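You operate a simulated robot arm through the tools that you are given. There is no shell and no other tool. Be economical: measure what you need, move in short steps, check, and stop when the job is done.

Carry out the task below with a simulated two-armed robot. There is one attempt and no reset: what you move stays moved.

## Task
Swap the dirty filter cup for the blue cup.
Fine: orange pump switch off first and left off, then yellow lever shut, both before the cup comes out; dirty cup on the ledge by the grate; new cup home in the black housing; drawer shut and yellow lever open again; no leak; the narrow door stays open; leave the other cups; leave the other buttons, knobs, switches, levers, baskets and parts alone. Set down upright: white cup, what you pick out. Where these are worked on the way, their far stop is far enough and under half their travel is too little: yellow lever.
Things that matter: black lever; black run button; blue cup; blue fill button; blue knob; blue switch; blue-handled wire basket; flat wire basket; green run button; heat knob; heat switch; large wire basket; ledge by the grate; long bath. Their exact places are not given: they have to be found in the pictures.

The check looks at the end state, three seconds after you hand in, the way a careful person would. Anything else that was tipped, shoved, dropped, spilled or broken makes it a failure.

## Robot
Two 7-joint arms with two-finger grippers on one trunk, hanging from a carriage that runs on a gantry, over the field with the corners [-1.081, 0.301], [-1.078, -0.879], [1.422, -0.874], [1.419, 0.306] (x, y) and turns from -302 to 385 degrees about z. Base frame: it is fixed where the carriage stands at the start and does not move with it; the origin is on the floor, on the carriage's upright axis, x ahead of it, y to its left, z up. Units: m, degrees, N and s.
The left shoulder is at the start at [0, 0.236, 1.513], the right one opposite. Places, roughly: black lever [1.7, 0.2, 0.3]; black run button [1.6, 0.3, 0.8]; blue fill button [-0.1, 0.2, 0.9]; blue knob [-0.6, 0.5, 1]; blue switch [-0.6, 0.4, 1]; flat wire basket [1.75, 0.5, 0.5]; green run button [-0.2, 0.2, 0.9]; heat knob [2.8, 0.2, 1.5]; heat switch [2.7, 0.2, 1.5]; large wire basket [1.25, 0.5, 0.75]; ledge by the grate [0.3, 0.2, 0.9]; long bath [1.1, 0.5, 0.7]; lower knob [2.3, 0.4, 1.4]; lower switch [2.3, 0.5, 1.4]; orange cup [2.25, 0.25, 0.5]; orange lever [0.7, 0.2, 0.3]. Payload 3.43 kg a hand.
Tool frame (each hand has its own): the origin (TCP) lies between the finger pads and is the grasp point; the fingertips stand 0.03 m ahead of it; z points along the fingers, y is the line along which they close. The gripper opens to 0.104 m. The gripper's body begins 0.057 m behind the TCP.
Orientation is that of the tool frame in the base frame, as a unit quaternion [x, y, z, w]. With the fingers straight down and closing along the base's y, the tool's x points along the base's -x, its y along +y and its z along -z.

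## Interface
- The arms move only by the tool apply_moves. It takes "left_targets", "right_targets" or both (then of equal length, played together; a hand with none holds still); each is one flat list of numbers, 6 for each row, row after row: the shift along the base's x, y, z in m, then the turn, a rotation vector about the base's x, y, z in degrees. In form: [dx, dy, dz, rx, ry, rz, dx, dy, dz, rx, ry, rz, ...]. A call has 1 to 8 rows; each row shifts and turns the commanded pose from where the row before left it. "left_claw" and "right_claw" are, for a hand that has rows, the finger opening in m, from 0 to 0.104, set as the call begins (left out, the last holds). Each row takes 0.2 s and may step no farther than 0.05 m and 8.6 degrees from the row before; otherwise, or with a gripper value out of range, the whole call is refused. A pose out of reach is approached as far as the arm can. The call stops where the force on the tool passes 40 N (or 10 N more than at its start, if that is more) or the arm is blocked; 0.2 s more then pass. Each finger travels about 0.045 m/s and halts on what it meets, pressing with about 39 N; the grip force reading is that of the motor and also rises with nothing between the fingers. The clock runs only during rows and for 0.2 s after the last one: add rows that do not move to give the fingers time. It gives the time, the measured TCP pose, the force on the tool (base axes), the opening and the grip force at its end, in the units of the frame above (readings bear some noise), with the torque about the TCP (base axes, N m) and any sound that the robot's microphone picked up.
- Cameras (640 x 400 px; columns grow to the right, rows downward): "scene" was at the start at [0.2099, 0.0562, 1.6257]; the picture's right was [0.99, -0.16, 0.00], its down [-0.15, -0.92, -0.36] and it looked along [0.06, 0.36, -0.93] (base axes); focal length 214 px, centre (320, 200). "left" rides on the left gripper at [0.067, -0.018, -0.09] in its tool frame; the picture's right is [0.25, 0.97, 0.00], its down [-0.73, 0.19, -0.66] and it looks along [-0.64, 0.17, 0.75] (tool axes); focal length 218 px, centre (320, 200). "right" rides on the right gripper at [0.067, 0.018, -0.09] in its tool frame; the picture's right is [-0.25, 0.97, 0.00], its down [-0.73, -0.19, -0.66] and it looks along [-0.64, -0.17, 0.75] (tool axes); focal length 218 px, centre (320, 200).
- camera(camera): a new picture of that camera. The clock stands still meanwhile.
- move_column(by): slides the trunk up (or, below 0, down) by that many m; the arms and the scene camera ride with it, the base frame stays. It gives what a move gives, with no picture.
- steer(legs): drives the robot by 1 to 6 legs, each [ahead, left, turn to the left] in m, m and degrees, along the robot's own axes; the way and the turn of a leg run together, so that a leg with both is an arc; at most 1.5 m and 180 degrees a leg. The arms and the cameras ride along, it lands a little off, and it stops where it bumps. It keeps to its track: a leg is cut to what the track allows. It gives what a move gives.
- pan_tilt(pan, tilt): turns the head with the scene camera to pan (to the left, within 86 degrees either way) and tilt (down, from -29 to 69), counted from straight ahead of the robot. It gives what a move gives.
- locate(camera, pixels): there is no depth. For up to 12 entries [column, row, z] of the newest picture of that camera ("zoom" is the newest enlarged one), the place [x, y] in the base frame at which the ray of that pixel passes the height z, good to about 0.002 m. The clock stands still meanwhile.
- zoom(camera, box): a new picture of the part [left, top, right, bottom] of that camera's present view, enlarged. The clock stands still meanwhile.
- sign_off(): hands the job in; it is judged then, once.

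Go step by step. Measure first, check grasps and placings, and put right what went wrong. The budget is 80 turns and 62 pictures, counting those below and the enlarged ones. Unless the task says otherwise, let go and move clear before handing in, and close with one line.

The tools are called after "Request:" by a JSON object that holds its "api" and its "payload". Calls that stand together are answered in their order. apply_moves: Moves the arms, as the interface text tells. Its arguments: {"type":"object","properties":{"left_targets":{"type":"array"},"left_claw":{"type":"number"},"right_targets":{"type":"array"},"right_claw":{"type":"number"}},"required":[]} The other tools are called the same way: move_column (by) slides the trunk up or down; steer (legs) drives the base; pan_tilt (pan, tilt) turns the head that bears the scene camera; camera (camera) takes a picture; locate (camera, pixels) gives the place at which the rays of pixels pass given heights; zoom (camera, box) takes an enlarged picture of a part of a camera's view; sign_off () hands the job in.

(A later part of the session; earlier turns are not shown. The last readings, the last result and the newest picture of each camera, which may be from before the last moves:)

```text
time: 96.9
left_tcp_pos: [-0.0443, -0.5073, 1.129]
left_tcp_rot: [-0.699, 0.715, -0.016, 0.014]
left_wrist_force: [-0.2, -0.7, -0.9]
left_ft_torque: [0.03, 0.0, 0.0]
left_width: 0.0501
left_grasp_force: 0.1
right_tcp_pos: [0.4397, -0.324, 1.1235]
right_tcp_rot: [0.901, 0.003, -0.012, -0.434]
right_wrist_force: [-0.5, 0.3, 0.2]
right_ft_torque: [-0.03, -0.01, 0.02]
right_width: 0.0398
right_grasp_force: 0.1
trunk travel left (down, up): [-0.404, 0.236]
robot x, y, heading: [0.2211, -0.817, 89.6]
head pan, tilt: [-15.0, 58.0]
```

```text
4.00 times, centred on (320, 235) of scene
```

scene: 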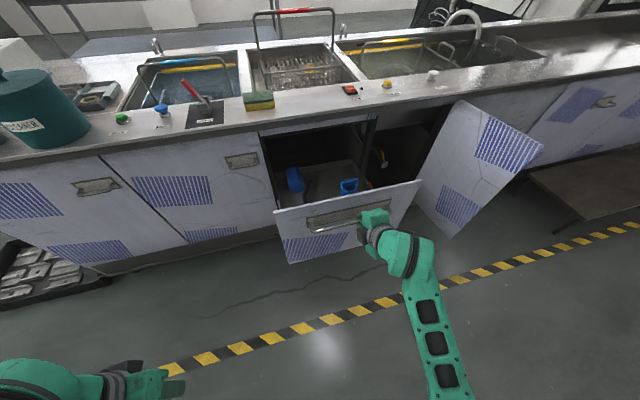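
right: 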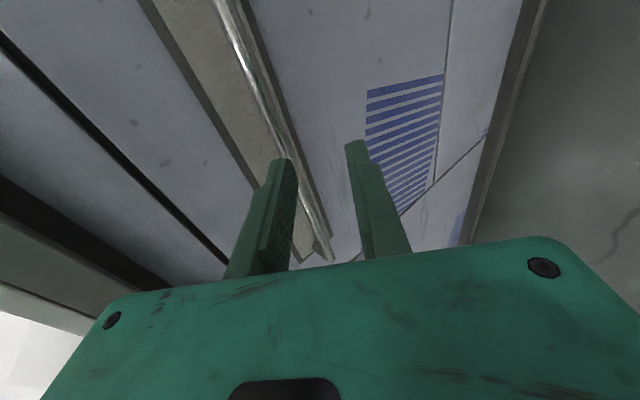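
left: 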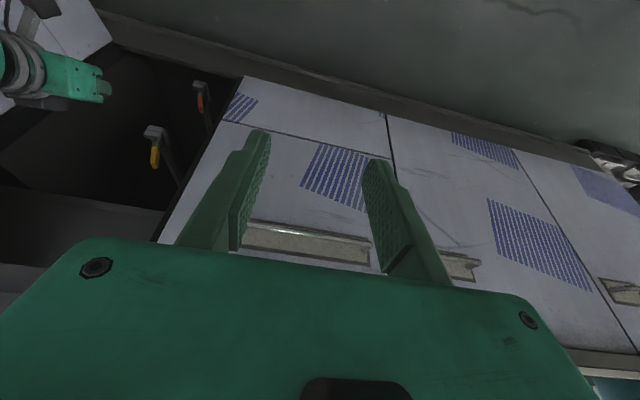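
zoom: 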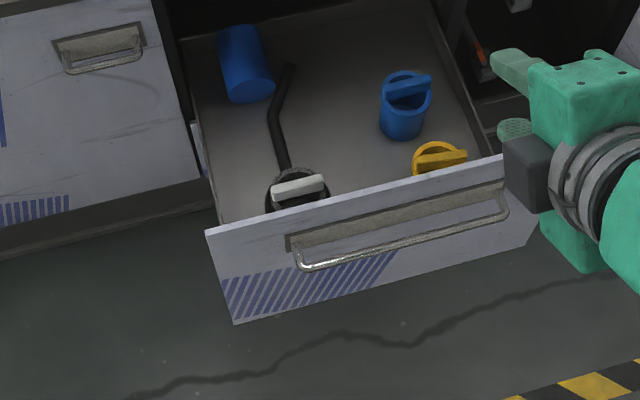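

Now it's clear: the black housing with the white (dirty) cup is at zoom (298,190), the new blue cup at (405,105), a yellow cup at (438,160). All have grip bars roughly along x. I'll take rays for their bars.

Request:
{"api": "locate", "payload": {"camera": "zoom", "pixels": [[275, 194, 0.7], [324, 180, 0.7], [300, 188, 0.65], [300, 188, 0.75], [385, 92, 0.65], [430, 83, 0.65], [407, 88, 0.7], [407, 88, 0.6], [440, 158, 0.7], [402, 135, 0.5], [208, 232, 0.79], [500, 158, 0.79]]}}

Request:
{"api": "apply_moves", "payload": {"right_targets": [0.0, 0, 0, -8.5, 0, 0, 0, 0, 0, -8.5, 0, 0, 0, 0, 0, -8.5, 0, 0, 0, 0, 0, -8.5, 0, 0, 0, 0, 0, -8.5, 0, 0, 0, 0, 0, -8.5, 0, 0, 0, 0, 0, 0, 0, 0]}}

```text
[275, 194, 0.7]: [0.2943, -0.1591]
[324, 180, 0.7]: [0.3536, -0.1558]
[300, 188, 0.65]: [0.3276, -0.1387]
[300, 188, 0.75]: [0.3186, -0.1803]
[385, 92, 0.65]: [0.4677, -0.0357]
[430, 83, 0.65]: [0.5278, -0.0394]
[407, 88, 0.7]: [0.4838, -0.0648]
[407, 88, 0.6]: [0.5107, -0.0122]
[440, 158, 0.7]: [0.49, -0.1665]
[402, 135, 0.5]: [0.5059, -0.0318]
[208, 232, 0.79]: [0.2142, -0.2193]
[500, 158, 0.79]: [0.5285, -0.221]
```

```text
time: 98.5
left_tcp_pos: [-0.0426, -0.5062, 1.1283]
left_tcp_rot: [-0.698, 0.715, -0.016, 0.013]
left_wrist_force: [0.1, 0.0, 0.2]
left_ft_torque: [0.02, 0.03, 0.02]
left_width: 0.05
left_grasp_force: 0.0
right_tcp_pos: [0.4399, -0.3248, 1.1242]
right_tcp_rot: [1.0, -0.003, -0.012, -0.004]
right_wrist_force: [-0.2, 0.4, -0.3]
right_ft_torque: [-0.05, 0.01, 0.02]
right_width: 0.0398
right_grasp_force: 0.1
trunk travel left (down, up): [-0.404, 0.236]
robot x, y, heading: [0.2213, -0.8188, 89.8]
head pan, tilt: [-15.0, 58.0]
```

The bars lie along x, matching the right hand's current closing direction along y. I'll bring the hand's camera nearer for a second ray on the heights.

Request:
{"api": "steer", "payload": {"legs": [[0.17, -0.09, 0]]}}

Request:
{"api": "move_column", "payload": {"by": -0.15}}

Request:
{"api": "camera", "payload": {"camera": "right"}}

```text
time: 100.0
left_tcp_pos: [0.0474, -0.3386, 1.1275]
left_tcp_rot: [-0.698, 0.716, -0.016, 0.013]
left_wrist_force: [-0.5, -0.2, -0.9]
left_ft_torque: [0.0, 0.01, 0.01]
left_width: 0.05
left_grasp_force: 0.1
right_tcp_pos: [0.5322, -0.1571, 1.1221]
right_tcp_rot: [1.0, -0.004, -0.013, -0.004]
right_wrist_force: [0.5, -0.3, 0.6]
right_ft_torque: [0.0, 0.05, -0.05]
right_width: 0.0401
right_grasp_force: 0.1
trunk travel left (down, up): [-0.404, 0.236]
robot x, y, heading: [0.311, -0.6526, 89.6]
head pan, tilt: [-15.0, 58.0]
```

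```text
time: 101.8
left_tcp_pos: [0.0486, -0.3378, 0.9783]
left_tcp_rot: [-0.698, 0.716, -0.016, 0.013]
left_wrist_force: [0.0, -0.3, -0.2]
left_ft_torque: [0.05, -0.01, -0.01]
left_width: 0.0499
left_grasp_force: 0.1
right_tcp_pos: [0.5318, -0.1571, 0.9737]
right_tcp_rot: [1.0, -0.004, -0.013, -0.005]
right_wrist_force: [0.3, -0.5, -0.6]
right_ft_torque: [0.0, 0.02, -0.03]
right_width: 0.04
right_grasp_force: 0.0
trunk travel left (down, up): [-0.254, 0.386]
robot x, y, heading: [0.3091, -0.6496, 89.6]
head pan, tilt: [-15.0, 58.0]
```

```text
12 pictures are left
```

right: 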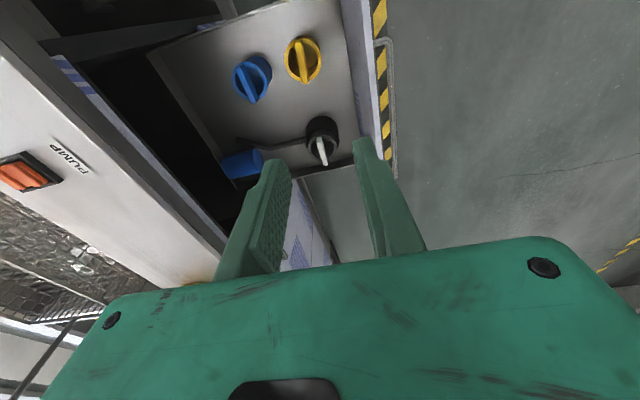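

All three cups are visible: white bar (320,150), blue bar (248,86), yellow bar (301,60). Second rays now.

Request:
{"api": "locate", "payload": {"camera": "right", "pixels": [[321, 151, 0.7], [321, 151, 0.65], [321, 151, 0.6], [248, 86, 0.7], [248, 86, 0.65], [248, 86, 0.6], [303, 61, 0.65], [303, 61, 0.6], [322, 139, 0.62], [349, 40, 0.79]]}}

Request:
{"api": "zoom", "payload": {"camera": "right", "box": [215, 20, 375, 190]}}

```text
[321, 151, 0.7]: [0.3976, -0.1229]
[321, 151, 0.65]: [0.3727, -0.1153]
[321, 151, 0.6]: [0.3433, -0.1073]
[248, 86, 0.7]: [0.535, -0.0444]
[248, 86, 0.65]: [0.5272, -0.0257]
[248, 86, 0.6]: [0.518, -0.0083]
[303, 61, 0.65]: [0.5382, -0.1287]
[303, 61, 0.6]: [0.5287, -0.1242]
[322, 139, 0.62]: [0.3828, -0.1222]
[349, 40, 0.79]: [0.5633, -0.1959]
```

```text
2.35 times, centred on (295, 105) of right
```

zoom: 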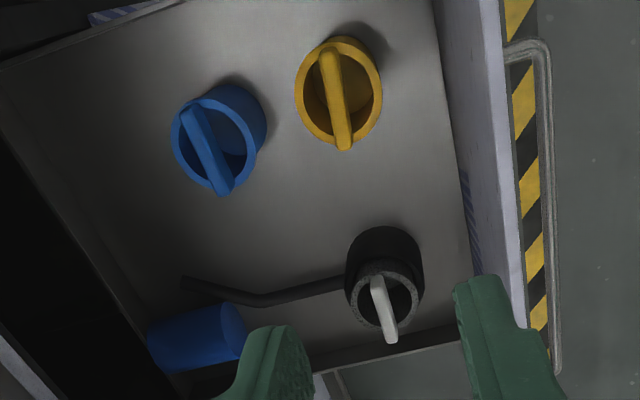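

Intersections: white bar centre (0.334, −0.107, 0.58), blue bar (0.515, −0.003, 0.584). I'll draw the hand in, position it above the white bar and check the view before descending.

Request:
{"api": "apply_moves", "payload": {"right_targets": [0, -0.03, 0, 0, 0, 0, 0, -0.04, 0, 0, 0, 0, 0, -0.04, 0, 0, 0, 0, 0, 0, 0, 0, 0, 0], "right_claw": 0.034}}

Request:
{"api": "steer", "payload": {"legs": [[0.16, 0.198, 0]]}}

Request:
{"api": "move_column", "payload": {"by": -0.22}}

```text
time: 102.8
left_tcp_pos: [0.0478, -0.3379, 0.9787]
left_tcp_rot: [-0.698, 0.716, -0.016, 0.014]
left_wrist_force: [-0.1, 0.7, 0.3]
left_ft_torque: [-0.04, 0.01, 0.03]
left_width: 0.0498
left_grasp_force: 0.1
right_tcp_pos: [0.5297, -0.2655, 0.9747]
right_tcp_rot: [1.0, -0.004, -0.012, -0.005]
right_wrist_force: [0.3, 0.2, 0.5]
right_ft_torque: [-0.03, -0.01, 0.03]
right_width: 0.034
right_grasp_force: 0.1
trunk travel left (down, up): [-0.254, 0.386]
robot x, y, heading: [0.3114, -0.6514, 89.3]
head pan, tilt: [-15.0, 58.0]
```

```text
time: 104.6
left_tcp_pos: [-0.1509, -0.1797, 0.9782]
left_tcp_rot: [-0.697, 0.717, -0.016, 0.013]
left_wrist_force: [0.2, 0.3, -0.6]
left_ft_torque: [0.0, -0.05, -0.03]
left_width: 0.05
left_grasp_force: 0.0
right_tcp_pos: [0.3317, -0.1069, 0.9723]
right_tcp_rot: [1.0, -0.005, -0.012, -0.004]
right_wrist_force: [0.6, 0.0, 0.2]
right_ft_torque: [-0.02, -0.04, 0.01]
right_width: 0.034
right_grasp_force: 0.1
trunk travel left (down, up): [-0.254, 0.386]
robot x, y, heading: [0.1106, -0.4914, 89.2]
head pan, tilt: [-15.0, 58.0]
```

```text
time: 106.9
left_tcp_pos: [-0.1497, -0.1799, 0.7587]
left_tcp_rot: [-0.697, 0.717, -0.016, 0.013]
left_wrist_force: [0.1, 1.2, 0.3]
left_ft_torque: [-0.01, -0.02, 0.0]
left_width: 0.0499
left_grasp_force: 0.1
right_tcp_pos: [0.3332, -0.1085, 0.7528]
right_tcp_rot: [1.0, -0.005, -0.012, -0.005]
right_wrist_force: [-0.7, -0.1, -0.2]
right_ft_torque: [-0.04, 0.01, 0.04]
right_width: 0.034
right_grasp_force: 0.0
trunk travel left (down, up): [-0.034, 0.606]
robot x, y, heading: [0.1116, -0.4926, 89.2]
head pan, tilt: [-15.0, 58.0]
```

Request:
{"api": "apply_moves", "payload": {"right_targets": [0, 0, -0.04, 0, 0, 0, 0, 0, -0.04, 0, 0, 0, 0, 0, -0.02, 0, 0, 0, 0, 0, 0, 0, 0, 0]}}

Request:
{"api": "camera", "payload": {"camera": "right"}}

```text
time: 107.9
left_tcp_pos: [-0.1489, -0.1775, 0.7593]
left_tcp_rot: [-0.698, 0.716, -0.016, 0.014]
left_wrist_force: [-0.1, 0.3, -0.9]
left_ft_torque: [0.01, 0.02, 0.01]
left_width: 0.05
left_grasp_force: 0.1
right_tcp_pos: [0.334, -0.1038, 0.6578]
right_tcp_rot: [1.0, -0.005, -0.012, -0.012]
right_wrist_force: [-0.5, 0.0, 0.4]
right_ft_torque: [-0.01, 0.02, -0.02]
right_width: 0.0339
right_grasp_force: 0.0
trunk travel left (down, up): [-0.034, 0.606]
robot x, y, heading: [0.1088, -0.494, 89.5]
head pan, tilt: [-15.0, 58.0]
```

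```text
10 pictures are left
```

right: 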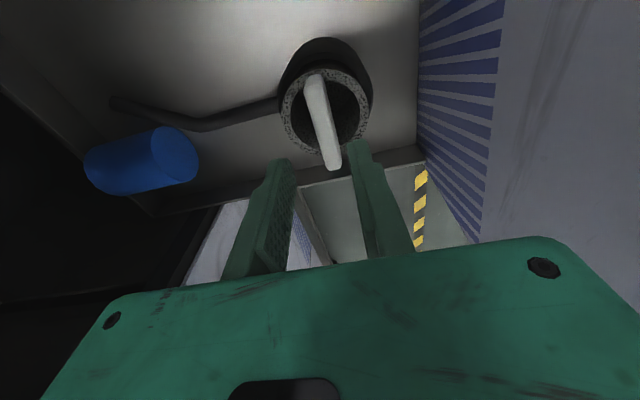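

The white bar (312,75)–(335,165) is just ahead of the fingers. I'll locate its ends at the estimated height.

Request:
{"api": "locate", "payload": {"camera": "right", "pixels": [[313, 78, 0.58], [334, 162, 0.58], [323, 120, 0.58], [313, 78, 0.57], [334, 162, 0.57], [333, 130, 0.57], [288, 100, 0.56], [370, 95, 0.56]]}}

```text
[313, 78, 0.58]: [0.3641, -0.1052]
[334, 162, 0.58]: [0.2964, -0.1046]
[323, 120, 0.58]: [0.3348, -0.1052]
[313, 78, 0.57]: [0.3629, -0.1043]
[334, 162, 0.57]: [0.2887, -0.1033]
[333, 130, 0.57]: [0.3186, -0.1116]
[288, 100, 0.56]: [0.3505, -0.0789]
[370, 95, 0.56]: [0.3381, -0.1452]
```

The TCP is within 2–3 mm of the bar centre (0.331, −0.105). I'll descend to z≈0.594 and close.

Request:
{"api": "apply_moves", "payload": {"right_targets": [-0.003, -0.001, -0.03, 0, 0, 0, 0, 0, -0.02, 0, 0, 0, 0, 0, -0.014, 0, 0, 0, 0, 0, 0, 0, 0, 0]}}

Request:
{"api": "apply_moves", "payload": {"right_targets": [0, 0, 0, 0, 0, 0, 0, 0, 0, 0, 0, 0, 0, 0, 0, 0, 0, 0], "right_claw": 0}}

```text
time: 109.1
left_tcp_pos: [-0.1479, -0.1838, 0.7526]
left_tcp_rot: [-0.697, 0.717, -0.018, 0.011]
left_wrist_force: [0.5, -0.6, 0.0]
left_ft_torque: [0.1, 0.01, -0.01]
left_width: 0.0497
left_grasp_force: 0.0
right_tcp_pos: [0.3309, -0.0781, 0.661]
right_tcp_rot: [0.995, -0.004, -0.017, -0.097]
right_wrist_force: [1.3, 0.8, 10.7]
right_ft_torque: [-0.14, 0.03, 0.03]
right_width: 0.0341
right_grasp_force: 0.0
trunk travel left (down, up): [-0.034, 0.606]
robot x, y, heading: [0.1127, -0.4955, 89.6]
head pan, tilt: [-15.0, 58.0]
stopped in row 4 (right hand): the arm was blocked; the commanded pose is now the measured one
```

```text
time: 109.9
left_tcp_pos: [-0.1492, -0.1801, 0.7576]
left_tcp_rot: [-0.697, 0.717, -0.015, 0.014]
left_wrist_force: [0.2, -0.1, 0.2]
left_ft_torque: [0.02, -0.01, 0.04]
left_width: 0.05
left_grasp_force: 0.0
right_tcp_pos: [0.3301, -0.0774, 0.6565]
right_tcp_rot: [0.996, -0.004, -0.015, -0.09]
right_wrist_force: [-0.1, 1.2, 1.1]
right_ft_torque: [0.0, 0.02, -0.01]
right_width: 0.0
right_grasp_force: 32.8
trunk travel left (down, up): [-0.034, 0.606]
robot x, y, heading: [0.1132, -0.4959, 89.3]
head pan, tilt: [-15.0, 58.0]
```

The arm was blocked before reaching the bar, most likely the forearm on the drawer's front panel. I'll lift and straighten the hand, then use it to hook the panel's inside and pull the drawer out a little more for better access.

Request:
{"api": "apply_moves", "payload": {"right_targets": [0, 0, 0.04, 0, 0, 0, 0, 0, 0.04, -5, 0, 0, 0, -0.02, 0.015, -5, 0, 0, 0, -0.02, 0, 0, 0, 0, 0, 0, 0, 0, 0, 0]}}

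Request:
{"api": "steer", "payload": {"legs": [[0, -0.1, 0], [-0.16, 0, 0]]}}

Request:
{"api": "camera", "payload": {"camera": "scene"}}

```text
time: 111.1
left_tcp_pos: [-0.1494, -0.1795, 0.7579]
left_tcp_rot: [-0.696, 0.718, -0.016, 0.014]
left_wrist_force: [-0.4, 0.2, -0.3]
left_ft_torque: [0.01, -0.01, -0.01]
left_width: 0.0503
left_grasp_force: 0.3
right_tcp_pos: [0.3295, -0.1155, 0.7543]
right_tcp_rot: [1.0, -0.005, -0.015, -0.005]
right_wrist_force: [0.5, 0.1, -0.4]
right_ft_torque: [0.01, -0.04, -0.01]
right_width: 0.0
right_grasp_force: 34.6
trunk travel left (down, up): [-0.034, 0.606]
robot x, y, heading: [0.1095, -0.4953, 89.4]
head pan, tilt: [-15.0, 58.0]
```

```text
time: 113.1
left_tcp_pos: [-0.0516, -0.2835, 0.7577]
left_tcp_rot: [-0.697, 0.716, -0.016, 0.014]
left_wrist_force: [-0.5, -0.3, 0.0]
left_ft_torque: [-0.04, 0.01, -0.01]
left_width: 0.0501
left_grasp_force: 0.1
right_tcp_pos: [0.43, -0.2168, 0.7554]
right_tcp_rot: [1.0, 0.001, -0.009, -0.008]
right_wrist_force: [-1.7, 19.5, -4.2]
right_ft_torque: [-0.38, -0.08, -0.22]
right_width: 0.0
right_grasp_force: 35.4
trunk travel left (down, up): [-0.034, 0.606]
robot x, y, heading: [0.2123, -0.5993, 89.6]
head pan, tilt: [-15.0, 58.0]
stopped in leg 2: the force on the tool passed its limit at 365 N (the readings are from after the stop); the commanded pose is now the measured one
```

```text
9 pictures are left
```

scene: 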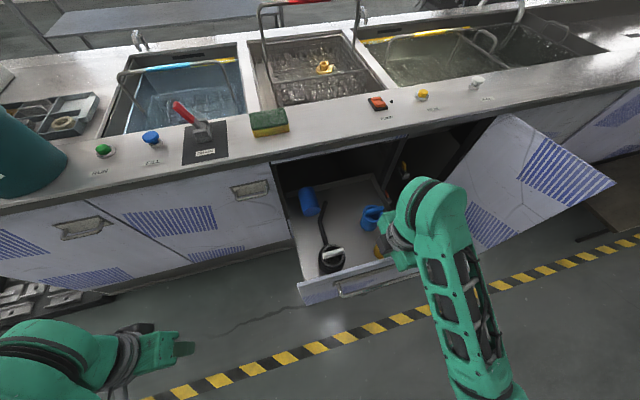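

The drawer is at its full stop. I'll switch plan: with the robot facing +x from the drawer's left, the left hand's natural posture closes along y and its forearm avoids the front panel.

Request:
{"api": "apply_moves", "payload": {"right_targets": [0, 0.02, 0, 0, 0, 0, 0, 0, 0.03, 0, 0, 0]}}

Request:
{"api": "move_column", "payload": {"by": 0.25}}

Request:
{"api": "steer", "payload": {"legs": [[0, 0.26, 0], [0.2, 0, 0], [0, 0, -90]]}}

Request:
{"api": "pan_tilt", "payload": {"pan": 30, "tilt": 60}}

```text
time: 113.7
left_tcp_pos: [-0.0495, -0.288, 0.7575]
left_tcp_rot: [-0.697, 0.717, -0.017, 0.013]
left_wrist_force: [0.1, 0.8, 1.1]
left_ft_torque: [-0.01, 0.02, -0.01]
left_width: 0.0501
left_grasp_force: 0.0
right_tcp_pos: [0.4301, -0.1977, 0.7713]
right_tcp_rot: [1.0, 0.0, -0.01, -0.008]
right_wrist_force: [0.1, 0.2, 0.8]
right_ft_torque: [-0.01, 0.01, 0.0]
right_width: 0.0001
right_grasp_force: 35.0
right hand out of reach, approached as far as the arm can: row 2
trunk travel left (down, up): [-0.034, 0.606]
robot x, y, heading: [0.2117, -0.5992, 89.5]
head pan, tilt: [-15.0, 58.0]
```

```text
time: 116.3
left_tcp_pos: [-0.0505, -0.2878, 1.0068]
left_tcp_rot: [-0.697, 0.717, -0.017, 0.013]
left_wrist_force: [0.3, -0.5, -0.1]
left_ft_torque: [-0.03, 0.02, 0.0]
left_width: 0.05
left_grasp_force: 0.1
right_tcp_pos: [0.4309, -0.198, 1.0218]
right_tcp_rot: [1.0, 0.001, -0.01, -0.007]
right_wrist_force: [0.8, -0.4, 0.0]
right_ft_torque: [0.03, 0.02, -0.03]
right_width: 0.0
right_grasp_force: 34.7
trunk travel left (down, up): [-0.284, 0.356]
robot x, y, heading: [0.211, -0.5996, 89.4]
head pan, tilt: [-15.0, 58.0]
```

```text
time: 123.1
left_tcp_pos: [0.2606, -0.1338, 1.008]
left_tcp_rot: [0.008, 1.0, -0.021, -0.003]
left_wrist_force: [0.6, -0.3, 0.5]
left_ft_torque: [0.02, 0.0, 0.0]
left_width: 0.0501
left_grasp_force: 0.0
right_tcp_pos: [0.3574, -0.6133, 1.0217]
right_tcp_rot: [0.712, -0.702, -0.002, -0.013]
right_wrist_force: [-0.1, 0.2, 0.2]
right_ft_torque: [-0.02, 0.01, 0.01]
right_width: 0.0
right_grasp_force: 34.9
trunk travel left (down, up): [-0.284, 0.356]
robot x, y, heading: [-0.049, -0.4001, -0.0]
head pan, tilt: [-15.0, 58.0]
```

```text
time: 124.2
left_tcp_pos: [0.2612, -0.1341, 1.0086]
left_tcp_rot: [0.009, 1.0, -0.022, -0.004]
left_wrist_force: [0.0, 0.3, -0.1]
left_ft_torque: [0.05, 0.02, 0.01]
left_width: 0.0501
left_grasp_force: 0.2
right_tcp_pos: [0.3564, -0.6137, 1.0215]
right_tcp_rot: [0.712, -0.702, -0.001, -0.013]
right_wrist_force: [0.4, 0.1, 0.7]
right_ft_torque: [-0.01, -0.03, 0.02]
right_width: 0.0001
right_grasp_force: 34.5
trunk travel left (down, up): [-0.284, 0.356]
robot x, y, heading: [-0.0475, -0.4005, 0.1]
head pan, tilt: [30.0, 60.0]
```

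The left hand now faces the drawer with closing along y. I'll move above the white cup, lower, and take a left-camera picture.

Request:
{"api": "apply_moves", "payload": {"left_targets": [0.03, 0.01, 0, 2.4, 0, 0, 0.04, 0.015, 0, 0, 0, 0, 0, 0, 0, 0, 0, 0], "left_claw": 0.036}}

Request:
{"api": "move_column", "payload": {"by": -0.27}}

Request:
{"api": "camera", "payload": {"camera": "left"}}

```text
time: 125.0
left_tcp_pos: [0.3309, -0.1087, 1.0068]
left_tcp_rot: [0.009, 1.0, 0.0, -0.004]
left_wrist_force: [-0.7, 0.2, 0.6]
left_ft_torque: [0.03, -0.02, 0.0]
left_width: 0.0362
left_grasp_force: 0.0
right_tcp_pos: [0.3569, -0.6142, 1.0224]
right_tcp_rot: [0.712, -0.702, -0.002, -0.012]
right_wrist_force: [0.3, -0.3, 0.0]
right_ft_torque: [0.03, -0.03, 0.01]
right_width: 0.0
right_grasp_force: 34.8
trunk travel left (down, up): [-0.284, 0.356]
robot x, y, heading: [-0.0519, -0.4007, 0.2]
head pan, tilt: [30.0, 60.0]
```

```text
time: 127.8
left_tcp_pos: [0.3317, -0.1081, 0.7371]
left_tcp_rot: [0.008, 1.0, 0.0, -0.003]
left_wrist_force: [-0.1, -0.3, -0.1]
left_ft_torque: [0.02, 0.0, 0.0]
left_width: 0.036
left_grasp_force: 0.1
right_tcp_pos: [0.3571, -0.6137, 0.752]
right_tcp_rot: [0.712, -0.702, -0.001, -0.012]
right_wrist_force: [0.6, -0.2, 0.0]
right_ft_torque: [-0.01, -0.01, 0.02]
right_width: 0.0001
right_grasp_force: 34.7
trunk travel left (down, up): [-0.014, 0.626]
robot x, y, heading: [-0.0471, -0.3998, -0.1]
head pan, tilt: [30.0, 60.0]
```

```text
8 pictures are left
```

left: 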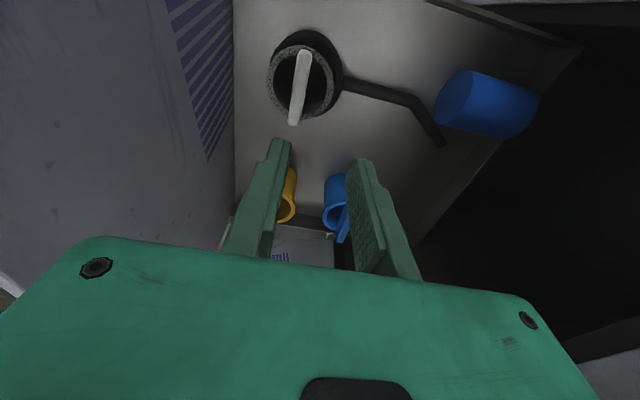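

Request:
{"api": "locate", "payload": {"camera": "left", "pixels": [[304, 54, 0.58], [294, 121, 0.58], [299, 88, 0.58], [299, 88, 0.57], [342, 225, 0.58], [345, 200, 0.58]]}}

```text
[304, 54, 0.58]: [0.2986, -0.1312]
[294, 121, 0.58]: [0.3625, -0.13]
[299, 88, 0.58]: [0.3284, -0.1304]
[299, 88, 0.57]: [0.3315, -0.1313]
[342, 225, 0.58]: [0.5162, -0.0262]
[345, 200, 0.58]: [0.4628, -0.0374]
```

The drawer moved 2.5 cm: white bar now at (0.3305, −0.1305), blue near (0.515, −0.028). I'll align and descend.

Request:
{"api": "apply_moves", "payload": {"left_targets": [0, -0.022, 0, 0, 0, 0, 0, 0, -0.04, 0, 0, 0, 0, 0, -0.04, 0, 0, 0, 0, 0, -0.03, 0, 0, 0, 0, 0, -0.02, 0, 0, 0, 0, 0, -0.013, 0, 0, 0, 0, 0, 0, 0, 0, 0]}}

```text
time: 129.4
left_tcp_pos: [0.3307, -0.131, 0.5946]
left_tcp_rot: [0.008, 1.0, 0.0, -0.003]
left_wrist_force: [-0.1, -0.3, 1.0]
left_ft_torque: [0.0, 0.02, 0.0]
left_width: 0.0363
left_grasp_force: 0.0
right_tcp_pos: [0.3558, -0.6133, 0.7512]
right_tcp_rot: [0.712, -0.702, -0.002, -0.012]
right_wrist_force: [-0.5, 0.1, -0.9]
right_ft_torque: [-0.01, 0.01, -0.04]
right_width: 0.0002
right_grasp_force: 34.9
trunk travel left (down, up): [-0.014, 0.626]
robot x, y, heading: [-0.0509, -0.4001, 0.2]
head pan, tilt: [30.0, 60.0]
```

Reached z 0.5946 with no contact. Closing on the bar.

Request:
{"api": "apply_moves", "payload": {"left_targets": [0, 0, 0, 0, 0, 0, 0, 0, 0, 0, 0, 0, 0, 0, 0, 0, 0, 0], "left_claw": 0}}

Request:
{"api": "apply_moves", "payload": {"left_targets": [0, 0, 0.01, 0, 0, 0, 0, 0, 0.02, 0, 0, 0]}}

```text
time: 130.2
left_tcp_pos: [0.3301, -0.1318, 0.5939]
left_tcp_rot: [0.008, 1.0, -0.001, -0.004]
left_wrist_force: [-0.7, 0.5, -0.1]
left_ft_torque: [0.06, -0.02, 0.0]
left_width: 0.0132
left_grasp_force: 39.0
right_tcp_pos: [0.3558, -0.6137, 0.7506]
right_tcp_rot: [0.712, -0.702, -0.001, -0.012]
right_wrist_force: [0.1, -0.7, 0.4]
right_ft_torque: [-0.01, -0.04, -0.04]
right_width: 0.0
right_grasp_force: 34.5
trunk travel left (down, up): [-0.014, 0.626]
robot x, y, heading: [-0.0464, -0.398, 0.1]
head pan, tilt: [30.0, 60.0]
```

```text
time: 130.8
left_tcp_pos: [0.3307, -0.131, 0.6251]
left_tcp_rot: [0.008, 1.0, 0.0, -0.004]
left_wrist_force: [0.9, 0.8, 0.3]
left_ft_torque: [0.03, 0.0, 0.0]
left_width: 0.0002
left_grasp_force: 33.6
right_tcp_pos: [0.3576, -0.6134, 0.7515]
right_tcp_rot: [0.712, -0.702, -0.001, -0.012]
right_wrist_force: [-0.2, -0.4, 0.0]
right_ft_torque: [0.0, 0.03, 0.01]
right_width: 0.0
right_grasp_force: 34.6
trunk travel left (down, up): [-0.014, 0.626]
robot x, y, heading: [-0.0482, -0.4008, -0.0]
head pan, tilt: [30.0, 60.0]
```

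The grip closed on the 13 mm bar but slipped off: too shallow. I'll reopen and go about 2 cm deeper.

Request:
{"api": "apply_moves", "payload": {"left_targets": [0, 0, 0, 0, 0, 0, 0, 0, 0, 0, 0, 0, 0, 0, 0, 0, 0, 0, 0, 0, -0.02, 0, 0, 0, 0, 0, -0.015, 0, 0, 0, 0, 0, -0.012, 0, 0, 0, 0, 0, -0.008, 0, 0, 0], "left_claw": 0.036}}

Request:
{"api": "apply_moves", "payload": {"left_targets": [0, 0, 0, 0, 0, 0, 0, 0, 0, 0, 0, 0, 0, 0, 0, 0, 0, 0], "left_claw": 0}}

Request:
{"api": "apply_moves", "payload": {"left_targets": [0, 0, 0.01, 0, 0, 0, 0, 0, 0.015, 0, 0, 0]}}

```text
time: 132.2
left_tcp_pos: [0.3383, -0.1304, 0.589]
left_tcp_rot: [0.008, 1.0, -0.002, 0.009]
left_wrist_force: [-5.5, 0.8, 14.1]
left_ft_torque: [-0.38, -0.02, -0.08]
left_width: 0.0331
left_grasp_force: 0.0
right_tcp_pos: [0.3569, -0.6121, 0.7508]
right_tcp_rot: [0.712, -0.702, -0.002, -0.012]
right_wrist_force: [0.1, -0.6, -0.1]
right_ft_torque: [0.0, -0.01, -0.01]
right_width: 0.0002
right_grasp_force: 35.0
trunk travel left (down, up): [-0.014, 0.626]
robot x, y, heading: [-0.047, -0.4001, -0.0]
head pan, tilt: [30.0, 60.0]
stopped in row 7 (left hand): the force on the tool passed its limit at 54 N (the readings are from after the stop); the commanded pose is now the measured one
```

```text
time: 133.0
left_tcp_pos: [0.3358, -0.1313, 0.5875]
left_tcp_rot: [0.009, 1.0, -0.001, 0.006]
left_wrist_force: [-1.3, 2.2, -1.8]
left_ft_torque: [0.27, 0.11, -0.03]
left_width: 0.0128
left_grasp_force: 38.7
right_tcp_pos: [0.3562, -0.6118, 0.7511]
right_tcp_rot: [0.712, -0.702, -0.001, -0.012]
right_wrist_force: [-0.1, 1.4, 0.0]
right_ft_torque: [0.01, 0.01, 0.05]
right_width: 0.0
right_grasp_force: 34.8
trunk travel left (down, up): [-0.014, 0.626]
robot x, y, heading: [-0.0459, -0.4018, 0.3]
head pan, tilt: [30.0, 60.0]
```

```text
time: 133.6
left_tcp_pos: [0.3349, -0.1311, 0.613]
left_tcp_rot: [0.008, 1.0, -0.001, 0.006]
left_wrist_force: [-1.6, 5.3, -0.8]
left_ft_torque: [0.43, 0.08, 0.01]
left_width: 0.0133
left_grasp_force: 39.3
right_tcp_pos: [0.3573, -0.6117, 0.7502]
right_tcp_rot: [0.712, -0.702, -0.002, -0.012]
right_wrist_force: [-0.2, 0.1, 0.6]
right_ft_torque: [0.01, 0.01, -0.05]
right_width: 0.0
right_grasp_force: 35.0
trunk travel left (down, up): [-0.014, 0.626]
robot x, y, heading: [-0.0469, -0.3967, 0.4]
head pan, tilt: [30.0, 60.0]
```

It holds now (13.3 mm) after the lift. I'll raise slowly a bit more and check with a picture.

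Request:
{"api": "apply_moves", "payload": {"left_targets": [0, 0, 0.02, 0, 0, 0, 0, 0, 0.02, 0, 0, 0, 0, 0, 0.02, 0, 0, 0, 0, 0, 0.02, 0, 0, 0, 0, 0, 0.02, 0, 0, 0, 0, 0, 0.02, 0, 0, 0]}}

Request:
{"api": "camera", "payload": {"camera": "left"}}

```text
time: 135.0
left_tcp_pos: [0.3356, -0.1318, 0.7305]
left_tcp_rot: [0.009, 1.0, -0.002, 0.006]
left_wrist_force: [-0.3, 0.3, -1.2]
left_ft_torque: [-0.02, 0.05, 0.02]
left_width: 0.0131
left_grasp_force: 39.4
right_tcp_pos: [0.3569, -0.6138, 0.7515]
right_tcp_rot: [0.712, -0.702, -0.001, -0.012]
right_wrist_force: [0.4, -0.9, -0.4]
right_ft_torque: [0.02, -0.02, -0.01]
right_width: 0.0
right_grasp_force: 34.4
trunk travel left (down, up): [-0.014, 0.626]
robot x, y, heading: [-0.0497, -0.4012, 0.2]
head pan, tilt: [30.0, 60.0]
```

```text
7 pictures are left
```

left: 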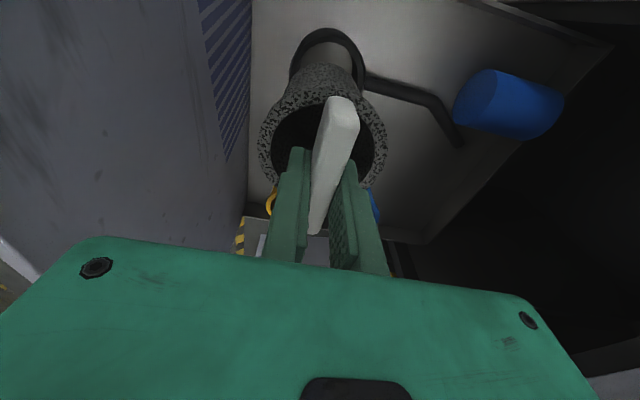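

The dirty speckled cup is out of the housing and held. I'll raise it, then swing it over the ledge around (0.37, 0.165), between the sponge and the switch.

Request:
{"api": "move_column", "payload": {"by": 0.36}}

Request:
{"api": "steer", "payload": {"legs": [[0.2, 0.15, 0], [0, 0, 27]]}}

Request:
{"api": "pan_tilt", "payload": {"pan": 40, "tilt": 55}}

Request:
{"api": "camera", "payload": {"camera": "scene"}}

```text
time: 138.5
left_tcp_pos: [0.336, -0.1331, 1.0924]
left_tcp_rot: [0.009, 1.0, -0.003, 0.006]
left_wrist_force: [-0.4, 0.2, -0.5]
left_ft_torque: [0.02, 0.02, 0.01]
left_width: 0.0131
left_grasp_force: 39.1
right_tcp_pos: [0.3577, -0.6126, 1.1111]
right_tcp_rot: [0.712, -0.702, -0.001, -0.012]
right_wrist_force: [-1.3, -0.5, -0.1]
right_ft_torque: [0.01, -0.02, -0.01]
right_width: 0.0
right_grasp_force: 35.0
trunk travel left (down, up): [-0.374, 0.266]
robot x, y, heading: [-0.0487, -0.3968, 0.3]
head pan, tilt: [30.0, 60.0]
```

```text
time: 141.7
left_tcp_pos: [0.3714, 0.1655, 1.0915]
left_tcp_rot: [-0.228, 0.974, -0.001, 0.006]
left_wrist_force: [0.3, 1.0, -1.1]
left_ft_torque: [-0.03, 0.01, -0.03]
left_width: 0.013
left_grasp_force: 39.1
right_tcp_pos: [0.6116, -0.2509, 1.1108]
right_tcp_rot: [0.857, -0.516, -0.004, -0.011]
right_wrist_force: [0.0, 0.0, -0.4]
right_ft_torque: [0.0, -0.01, -0.01]
right_width: 0.0002
right_grasp_force: 34.9
trunk travel left (down, up): [-0.374, 0.266]
robot x, y, heading: [0.1558, -0.2485, 27.5]
head pan, tilt: [30.0, 60.0]
```

```text
time: 142.4
left_tcp_pos: [0.3721, 0.1649, 1.092]
left_tcp_rot: [-0.228, 0.974, 0.001, 0.006]
left_wrist_force: [-0.8, 0.0, -1.7]
left_ft_torque: [-0.01, 0.02, 0.03]
left_width: 0.0129
left_grasp_force: 39.5
right_tcp_pos: [0.6118, -0.2513, 1.1105]
right_tcp_rot: [0.857, -0.515, -0.004, -0.011]
right_wrist_force: [1.1, 0.6, -0.7]
right_ft_torque: [-0.01, 0.04, -0.02]
right_width: 0.0
right_grasp_force: 34.2
trunk travel left (down, up): [-0.374, 0.266]
robot x, y, heading: [0.1536, -0.2429, 27.4]
head pan, tilt: [40.0, 55.0]
```

```text
6 pictures are left
```

scene: 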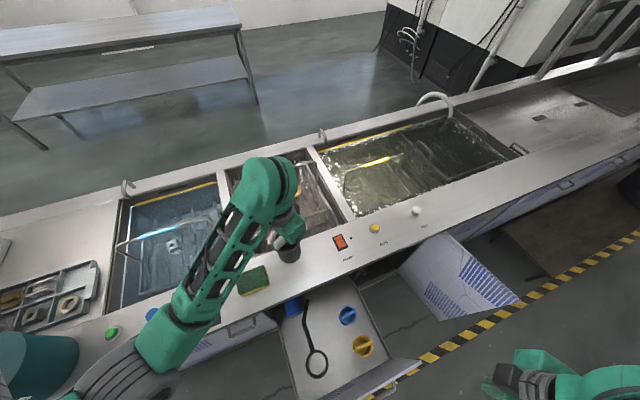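

The cup hangs right over the ledge at (0.372, 0.165). I'll lower with the arm in shrinking steps until contact.

Request:
{"api": "apply_moves", "payload": {"left_targets": [0, 0, -0.04, 0, 0, 0, 0, 0, -0.03, 0, 0, 0, 0, 0, -0.015, 0, 0, 0, 0, 0, -0.01, 0, 0, 0, 0, 0, -0.008, 0, 0, 0, 0, 0, -0.008, 0, 0, 0, 0, 0, -0.008, 0, 0, 0, 0, 0, -0.008, 0, 0, 0]}}

```text
time: 144.2
left_tcp_pos: [0.3747, 0.1661, 0.9712]
left_tcp_rot: [-0.227, 0.974, 0.001, 0.013]
left_wrist_force: [-4.2, -7.3, 39.1]
left_ft_torque: [-0.21, -0.02, 0.05]
left_width: 0.0134
left_grasp_force: 39.5
right_tcp_pos: [0.6104, -0.2505, 1.1123]
right_tcp_rot: [0.857, -0.515, -0.003, -0.012]
right_wrist_force: [0.4, -0.1, 0.3]
right_ft_torque: [0.0, 0.01, -0.01]
right_width: 0.0003
right_grasp_force: 34.6
trunk travel left (down, up): [-0.374, 0.266]
robot x, y, heading: [0.1531, -0.2493, 27.4]
head pan, tilt: [40.0, 55.0]
```

Contact at z≈0.971 (39 N). I'll ease slightly, open, and lift clear.

Request:
{"api": "apply_moves", "payload": {"left_targets": [0, 0, 0.003, 0, 0, 0, 0, 0, 0, 0, 0, 0]}}

Request:
{"api": "apply_moves", "payload": {"left_targets": [0, 0, 0, 0, 0, 0, 0, 0, 0, 0, 0, 0, 0, 0, 0, 0, 0, 0, 0, 0, 0.01, 0, 0, 0, 0, 0, 0.03, 0, 0, 0, 0, 0, 0.04, 0, 0, 0, 0, 0, 0.04, 0, 0, 0], "left_claw": 0.034}}

Request:
{"api": "zoom", "payload": {"camera": "scene", "box": [220, 210, 420, 390]}}

```text
time: 144.8
left_tcp_pos: [0.3758, 0.1679, 0.9702]
left_tcp_rot: [-0.226, 0.974, 0.001, 0.01]
left_wrist_force: [3.6, -2.6, 31.9]
left_ft_torque: [0.15, -0.87, -0.03]
left_width: 0.013
left_grasp_force: 39.0
right_tcp_pos: [0.6132, -0.2504, 1.1116]
right_tcp_rot: [0.857, -0.515, -0.004, -0.012]
right_wrist_force: [1.4, 0.9, -0.9]
right_ft_torque: [0.0, 0.0, 0.0]
right_width: 0.0
right_grasp_force: 35.1
trunk travel left (down, up): [-0.374, 0.266]
robot x, y, heading: [0.1534, -0.2458, 27.4]
head pan, tilt: [40.0, 55.0]
```

```text
time: 146.4
left_tcp_pos: [0.3727, 0.1665, 1.0858]
left_tcp_rot: [-0.227, 0.974, -0.001, 0.004]
left_wrist_force: [1.0, -0.4, -1.1]
left_ft_torque: [0.0, 0.0, 0.0]
left_width: 0.0318
left_grasp_force: 0.1
right_tcp_pos: [0.6126, -0.2523, 1.1106]
right_tcp_rot: [0.857, -0.515, -0.004, -0.012]
right_wrist_force: [0.4, -0.2, -0.5]
right_ft_torque: [0.02, -0.02, -0.01]
right_width: 0.0
right_grasp_force: 34.3
trunk travel left (down, up): [-0.374, 0.266]
robot x, y, heading: [0.1533, -0.2494, 27.3]
head pan, tilt: [40.0, 55.0]
```

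```text
2.22 times, centred on (320, 300) of scene
```

zoom: 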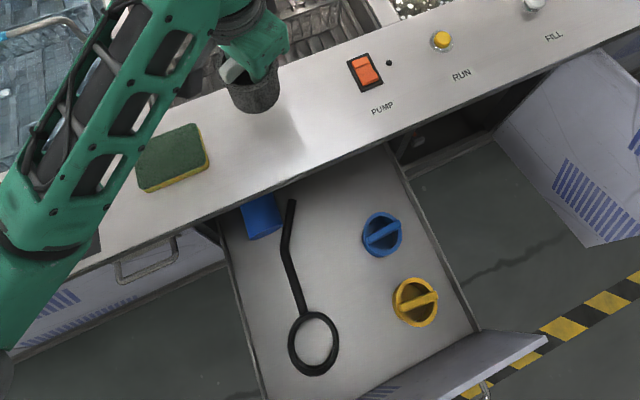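

The finger width reads 31.8 mm instead of 34, so the fingers may be wedged inside the cup. I'll check the cup's base position by ray.

Request:
{"api": "locate", "payload": {"camera": "zoom", "pixels": [[256, 108, 0.86], [256, 108, 0.97], [230, 72, 0.97], [230, 72, 1.07], [173, 155, 0.88]]}}

```text
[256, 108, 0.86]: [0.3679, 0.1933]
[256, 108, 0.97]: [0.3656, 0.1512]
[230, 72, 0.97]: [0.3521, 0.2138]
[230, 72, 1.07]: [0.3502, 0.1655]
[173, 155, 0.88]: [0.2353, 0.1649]
```

The cup is still lifted, wedged on the spread fingers (base ray fits z≈0.97). I'll lower it again and use a smaller opening of 22 mm to free both bar and rim.

Request:
{"api": "apply_moves", "payload": {"left_targets": [0, 0, -0.04, 0, 0, 0, 0, 0, -0.04, 0, 0, 0, 0, 0, -0.02, 0, 0, 0, 0, 0, -0.01, 0, 0, 0, 0, 0, -0.004, 0, 0, 0, 0, 0, 0, 0, 0, 0]}}

Request:
{"api": "apply_moves", "payload": {"left_targets": [0, 0, 0, 0, 0, 0, 0, 0, 0, 0, 0, 0, 0, 0, 0, 0, 0, 0], "left_claw": 0.022}}

Request:
{"api": "apply_moves", "payload": {"left_targets": [0, 0, 0.005, 0, 0, 0, 0, 0, 0.01, 0, 0, 0, 0, 0, 0.02, 0, 0, 0, 0, 0, 0.03, 0, 0, 0, 0, 0, 0.03, 0, 0, 0]}}

Request:
{"api": "zoom", "payload": {"camera": "scene", "box": [210, 180, 370, 280]}}

```text
time: 147.8
left_tcp_pos: [0.3731, 0.165, 0.9739]
left_tcp_rot: [-0.228, 0.974, 0.0, 0.007]
left_wrist_force: [-0.3, 0.3, -1.0]
left_ft_torque: [0.0, -0.03, -0.01]
left_width: 0.0322
left_grasp_force: 0.0
right_tcp_pos: [0.6119, -0.252, 1.1104]
right_tcp_rot: [0.857, -0.515, -0.004, -0.011]
right_wrist_force: [-0.7, -0.3, -0.3]
right_ft_torque: [0.0, 0.0, 0.01]
right_width: 0.0
right_grasp_force: 34.4
trunk travel left (down, up): [-0.374, 0.266]
robot x, y, heading: [0.1512, -0.2491, 27.2]
head pan, tilt: [40.0, 55.0]
```

```text
time: 148.6
left_tcp_pos: [0.3711, 0.1669, 0.974]
left_tcp_rot: [-0.227, 0.974, 0.0, 0.006]
left_wrist_force: [-0.3, 0.4, 0.6]
left_ft_torque: [0.02, 0.04, 0.06]
left_width: 0.0221
left_grasp_force: 0.0
right_tcp_pos: [0.6122, -0.2511, 1.111]
right_tcp_rot: [0.857, -0.515, -0.003, -0.011]
right_wrist_force: [-0.2, 0.8, -0.7]
right_ft_torque: [0.0, -0.04, -0.02]
right_width: 0.0
right_grasp_force: 34.6
trunk travel left (down, up): [-0.374, 0.266]
robot x, y, heading: [0.1541, -0.246, 27.4]
head pan, tilt: [40.0, 55.0]
```

```text
time: 149.8
left_tcp_pos: [0.3705, 0.1663, 1.0683]
left_tcp_rot: [-0.227, 0.974, -0.002, 0.004]
left_wrist_force: [-0.8, -0.6, -0.4]
left_ft_torque: [-0.03, 0.0, 0.03]
left_width: 0.0221
left_grasp_force: 0.0
right_tcp_pos: [0.6108, -0.2518, 1.1107]
right_tcp_rot: [0.857, -0.515, -0.005, -0.013]
right_wrist_force: [-0.4, -0.3, 0.7]
right_ft_torque: [0.0, 0.02, 0.03]
right_width: 0.0
right_grasp_force: 34.4
trunk travel left (down, up): [-0.374, 0.266]
robot x, y, heading: [0.1527, -0.2444, 27.2]
head pan, tilt: [40.0, 55.0]
```

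```text
4.00 times, centred on (290, 230) of scene
```

zoom: 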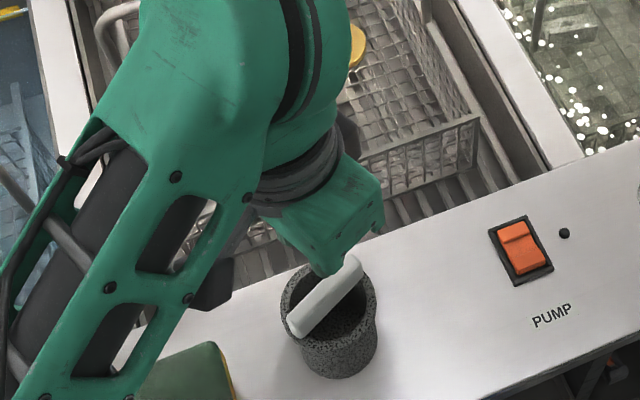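

The white cup stands upright on the ledge beside the grate. Now for the blue cup: turn back to heading 0 and position above (0.515, −0.028).

Request:
{"api": "apply_moves", "payload": {"left_targets": [0, 0, 0.03, 0, 0, 0, 0, 0, 0, 0, 0, 0], "left_claw": 0.024}}

Request:
{"api": "steer", "payload": {"legs": [[0, 0, -27.2], [-0.023, -0.048, 0]]}}

Request:
{"api": "move_column", "payload": {"by": -0.36}}

Request:
{"api": "camera", "payload": {"camera": "left"}}

```text
time: 150.4
left_tcp_pos: [0.371, 0.1666, 1.0983]
left_tcp_rot: [-0.228, 0.974, 0.0, 0.007]
left_wrist_force: [0.0, -0.4, 0.0]
left_ft_torque: [-0.02, 0.02, 0.0]
left_width: 0.024
left_grasp_force: 0.1
right_tcp_pos: [0.6108, -0.2514, 1.1109]
right_tcp_rot: [0.857, -0.515, -0.004, -0.012]
right_wrist_force: [0.6, -0.8, -0.8]
right_ft_torque: [0.0, 0.01, 0.0]
right_width: 0.0002
right_grasp_force: 34.2
trunk travel left (down, up): [-0.374, 0.266]
robot x, y, heading: [0.1526, -0.2468, 27.5]
head pan, tilt: [40.0, 55.0]
```

```text
time: 152.7
left_tcp_pos: [0.5151, -0.03, 1.0984]
left_tcp_rot: [0.012, 1.0, -0.002, 0.006]
left_wrist_force: [0.3, -0.5, -0.9]
left_ft_torque: [0.06, -0.01, 0.0]
left_width: 0.0239
left_grasp_force: 0.0
right_tcp_pos: [0.5325, -0.5133, 1.1107]
right_tcp_rot: [0.709, -0.705, -0.001, -0.011]
right_wrist_force: [-0.2, -0.6, -0.3]
right_ft_torque: [0.04, 0.02, 0.0]
right_width: 0.0
right_grasp_force: 34.2
trunk travel left (down, up): [-0.374, 0.266]
robot x, y, heading: [0.1306, -0.297, -0.2]
head pan, tilt: [40.0, 55.0]
```

```text
time: 156.2
left_tcp_pos: [0.5156, -0.0294, 0.7379]
left_tcp_rot: [0.012, 1.0, -0.002, 0.006]
left_wrist_force: [-0.3, 0.7, 0.2]
left_ft_torque: [-0.01, 0.02, 0.0]
left_width: 0.0238
left_grasp_force: 0.0
right_tcp_pos: [0.5341, -0.5128, 0.7513]
right_tcp_rot: [0.709, -0.705, -0.001, -0.012]
right_wrist_force: [0.0, 0.2, -0.3]
right_ft_torque: [0.01, 0.01, -0.01]
right_width: 0.0001
right_grasp_force: 34.4
trunk travel left (down, up): [-0.014, 0.626]
robot x, y, heading: [0.1338, -0.2973, -0.0]
head pan, tilt: [40.0, 55.0]
```

```text
3 pictures are left
```

left: 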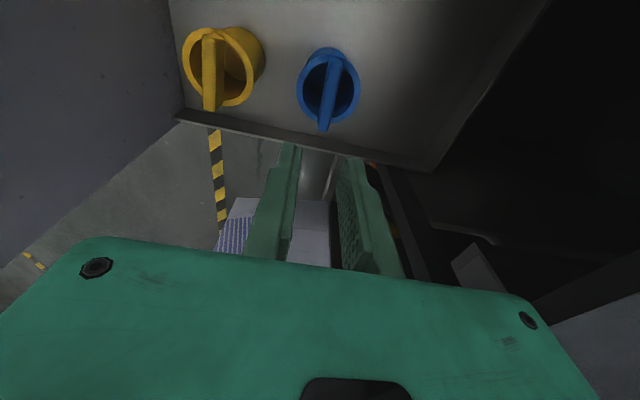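

Request:
{"api": "locate", "payload": {"camera": "left", "pixels": [[335, 56, 0.584], [324, 128, 0.584], [329, 92, 0.584], [335, 56, 0.575], [324, 128, 0.575], [299, 88, 0.56], [359, 85, 0.56]]}}

```text
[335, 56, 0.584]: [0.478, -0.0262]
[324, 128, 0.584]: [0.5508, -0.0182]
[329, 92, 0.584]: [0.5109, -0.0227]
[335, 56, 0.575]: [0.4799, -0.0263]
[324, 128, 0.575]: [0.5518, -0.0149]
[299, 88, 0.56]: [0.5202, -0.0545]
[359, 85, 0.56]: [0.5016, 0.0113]
```

Blue bar centre is (0.514, −0.022) with a slight yaw of about +6°. I'll align, descend with the narrow opening, and close.

Request:
{"api": "apply_moves", "payload": {"left_targets": [-0.001, 0.0075, 0, 0, 0, 5, 0, 0, -0.04, 0, 0, 0, 0, 0, -0.04, 0, 0, 0, 0, 0, -0.04, 0, 0, 0, 0, 0, -0.016, 0, 0, 0, 0, 0, -0.012, 0, 0, 0, 0, 0, -0.008, 0, 0, 0, 0, 0, 0, 0, 0, 0]}}

Request:
{"api": "apply_moves", "payload": {"left_targets": [0, 0, 0, 0, 0, 0, 0, 0, 0, 0, 0, 0, 0, 0, 0, 0, 0, 0], "left_claw": 0}}

Request:
{"api": "apply_moves", "payload": {"left_targets": [0, 0, 0.01, 0, 0, 0, 0, 0, 0.01, 0, 0, 0, 0, 0, 0.02, 0, 0, 0]}}

```text
time: 158.0
left_tcp_pos: [0.5157, -0.0222, 0.584]
left_tcp_rot: [-0.031, 0.999, -0.002, 0.007]
left_wrist_force: [-0.3, 0.5, -0.1]
left_ft_torque: [0.04, -0.03, -0.02]
left_width: 0.0241
left_grasp_force: 0.0
right_tcp_pos: [0.5339, -0.5115, 0.752]
right_tcp_rot: [0.709, -0.705, -0.002, -0.012]
right_wrist_force: [-0.4, -0.2, -0.9]
right_ft_torque: [0.04, 0.01, 0.0]
right_width: 0.0001
right_grasp_force: 34.8
trunk travel left (down, up): [-0.014, 0.626]
robot x, y, heading: [0.1334, -0.2936, -0.1]
head pan, tilt: [40.0, 55.0]
```

```text
time: 158.8
left_tcp_pos: [0.5151, -0.0238, 0.5833]
left_tcp_rot: [-0.032, 0.999, -0.001, 0.007]
left_wrist_force: [0.4, -0.8, 0.9]
left_ft_torque: [0.0, 0.01, -0.03]
left_width: 0.0132
left_grasp_force: 39.0
right_tcp_pos: [0.5346, -0.513, 0.7509]
right_tcp_rot: [0.709, -0.705, -0.001, -0.012]
right_wrist_force: [0.4, -0.3, 0.5]
right_ft_torque: [0.01, 0.02, -0.03]
right_width: 0.0002
right_grasp_force: 34.2
trunk travel left (down, up): [-0.014, 0.626]
robot x, y, heading: [0.1328, -0.2948, -0.3]
head pan, tilt: [40.0, 55.0]
```

```text
time: 159.6
left_tcp_pos: [0.5149, -0.0214, 0.6239]
left_tcp_rot: [-0.032, 0.999, -0.001, 0.006]
left_wrist_force: [0.4, 0.5, -0.9]
left_ft_torque: [0.0, 0.0, 0.0]
left_width: 0.0131
left_grasp_force: 39.5
right_tcp_pos: [0.5351, -0.5118, 0.7509]
right_tcp_rot: [0.709, -0.705, -0.002, -0.011]
right_wrist_force: [0.6, 0.0, -0.7]
right_ft_torque: [0.0, -0.01, 0.0]
right_width: 0.0
right_grasp_force: 35.0
trunk travel left (down, up): [-0.014, 0.626]
robot x, y, heading: [0.1297, -0.2962, 0.0]
head pan, tilt: [40.0, 55.0]
```

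The blue cup lifts cleanly with the bar centred. I'll raise it, move over the housing at (0.331, −0.131), and fine-align.

Request:
{"api": "move_column", "payload": {"by": 0.15}}

Request:
{"api": "steer", "payload": {"legs": [[-0.184, -0.109, 0]]}}

Request:
{"api": "apply_moves", "payload": {"left_targets": [0, 0, 0, 0, 0, -2.5, 0, 0, 0, 0, 0, 0]}}

Request:
{"api": "camera", "payload": {"camera": "left"}}

```text
time: 161.4
left_tcp_pos: [0.5145, -0.0219, 0.7736]
left_tcp_rot: [-0.031, 0.999, -0.001, 0.007]
left_wrist_force: [-0.1, 0.5, -0.5]
left_ft_torque: [0.0, 0.04, -0.01]
left_width: 0.0128
left_grasp_force: 38.7
right_tcp_pos: [0.5331, -0.5128, 0.9009]
right_tcp_rot: [0.709, -0.705, -0.001, -0.013]
right_wrist_force: [-0.4, -0.1, -0.1]
right_ft_torque: [0.0, -0.02, -0.04]
right_width: 0.0
right_grasp_force: 35.0
trunk travel left (down, up): [-0.164, 0.476]
robot x, y, heading: [0.1307, -0.2936, -0.2]
head pan, tilt: [40.0, 55.0]
```

```text
time: 163.1
left_tcp_pos: [0.3286, -0.1286, 0.7733]
left_tcp_rot: [-0.031, 0.999, -0.001, 0.007]
left_wrist_force: [-1.0, 0.3, -1.4]
left_ft_torque: [0.03, 0.0, -0.02]
left_width: 0.013
left_grasp_force: 38.4
right_tcp_pos: [0.3475, -0.6176, 0.901]
right_tcp_rot: [0.709, -0.705, -0.001, -0.012]
right_wrist_force: [-0.6, -0.1, 0.0]
right_ft_torque: [0.01, -0.04, 0.02]
right_width: 0.0
right_grasp_force: 34.8
trunk travel left (down, up): [-0.164, 0.476]
robot x, y, heading: [-0.054, -0.3981, -0.1]
head pan, tilt: [40.0, 55.0]
```

```text
time: 163.7
left_tcp_pos: [0.3282, -0.1267, 0.7734]
left_tcp_rot: [-0.009, 1.0, -0.001, 0.006]
left_wrist_force: [-1.4, -0.6, 0.0]
left_ft_torque: [0.01, 0.03, 0.04]
left_width: 0.013
left_grasp_force: 38.8
right_tcp_pos: [0.3469, -0.6178, 0.9011]
right_tcp_rot: [0.71, -0.705, -0.001, -0.014]
right_wrist_force: [0.6, -0.5, -0.1]
right_ft_torque: [-0.02, 0.0, 0.02]
right_width: 0.0
right_grasp_force: 34.8
trunk travel left (down, up): [-0.164, 0.476]
robot x, y, heading: [-0.0553, -0.4002, -0.0]
head pan, tilt: [40.0, 55.0]
```

```text
2 pictures are left
```

left: 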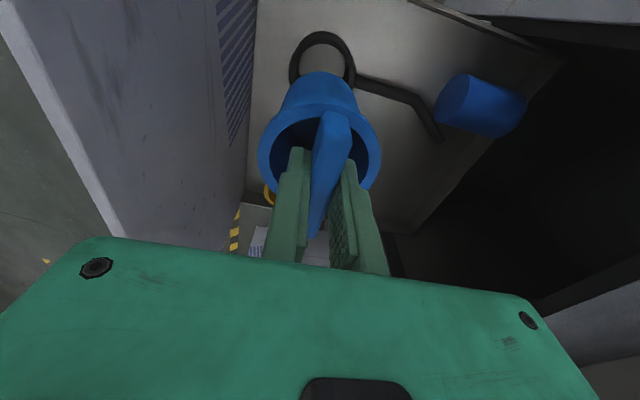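

The housing ring is visible: sides (290,68),(356,70), near edge (321,31). I'll use it to verify the target.

Request:
{"api": "locate", "payload": {"camera": "left", "pixels": [[290, 68, 0.5], [356, 70, 0.5], [321, 31, 0.5], [290, 68, 0.54], [356, 70, 0.54], [321, 31, 0.54]]}}

```text
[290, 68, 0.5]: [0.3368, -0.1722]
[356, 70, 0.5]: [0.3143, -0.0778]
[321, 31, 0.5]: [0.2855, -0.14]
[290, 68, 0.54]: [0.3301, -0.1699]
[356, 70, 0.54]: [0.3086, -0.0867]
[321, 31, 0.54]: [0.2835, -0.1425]
```

The ring centre agrees (~0.330, −0.129). I'll align and lower carefully into the housing.

Request:
{"api": "apply_moves", "payload": {"left_targets": [0.003, -0.003, 0, 0, 0, 0, 0, 0, -0.04, 0, 0, 0, 0, 0, -0.04, 0, 0, 0, 0, 0, -0.025, 0, 0, 0, 0, 0, -0.015, 0, 0, 0, 0, 0, -0.015, 0, 0, 0, 0, 0, -0.015, 0, 0, 0, 0, 0, -0.01, 0, 0, 0]}}

```text
time: 165.5
left_tcp_pos: [0.3302, -0.1316, 0.6121]
left_tcp_rot: [-0.011, 1.0, -0.002, 0.006]
left_wrist_force: [-1.7, 1.8, -0.3]
left_ft_torque: [0.19, 0.17, 0.04]
left_width: 0.013
left_grasp_force: 39.4
right_tcp_pos: [0.3476, -0.6168, 0.9022]
right_tcp_rot: [0.709, -0.705, -0.002, -0.012]
right_wrist_force: [-0.3, 0.1, 0.0]
right_ft_torque: [-0.02, 0.01, -0.01]
right_width: 0.0001
right_grasp_force: 35.0
trunk travel left (down, up): [-0.164, 0.476]
robot x, y, heading: [-0.0573, -0.404, -0.4]
head pan, tilt: [40.0, 55.0]
```

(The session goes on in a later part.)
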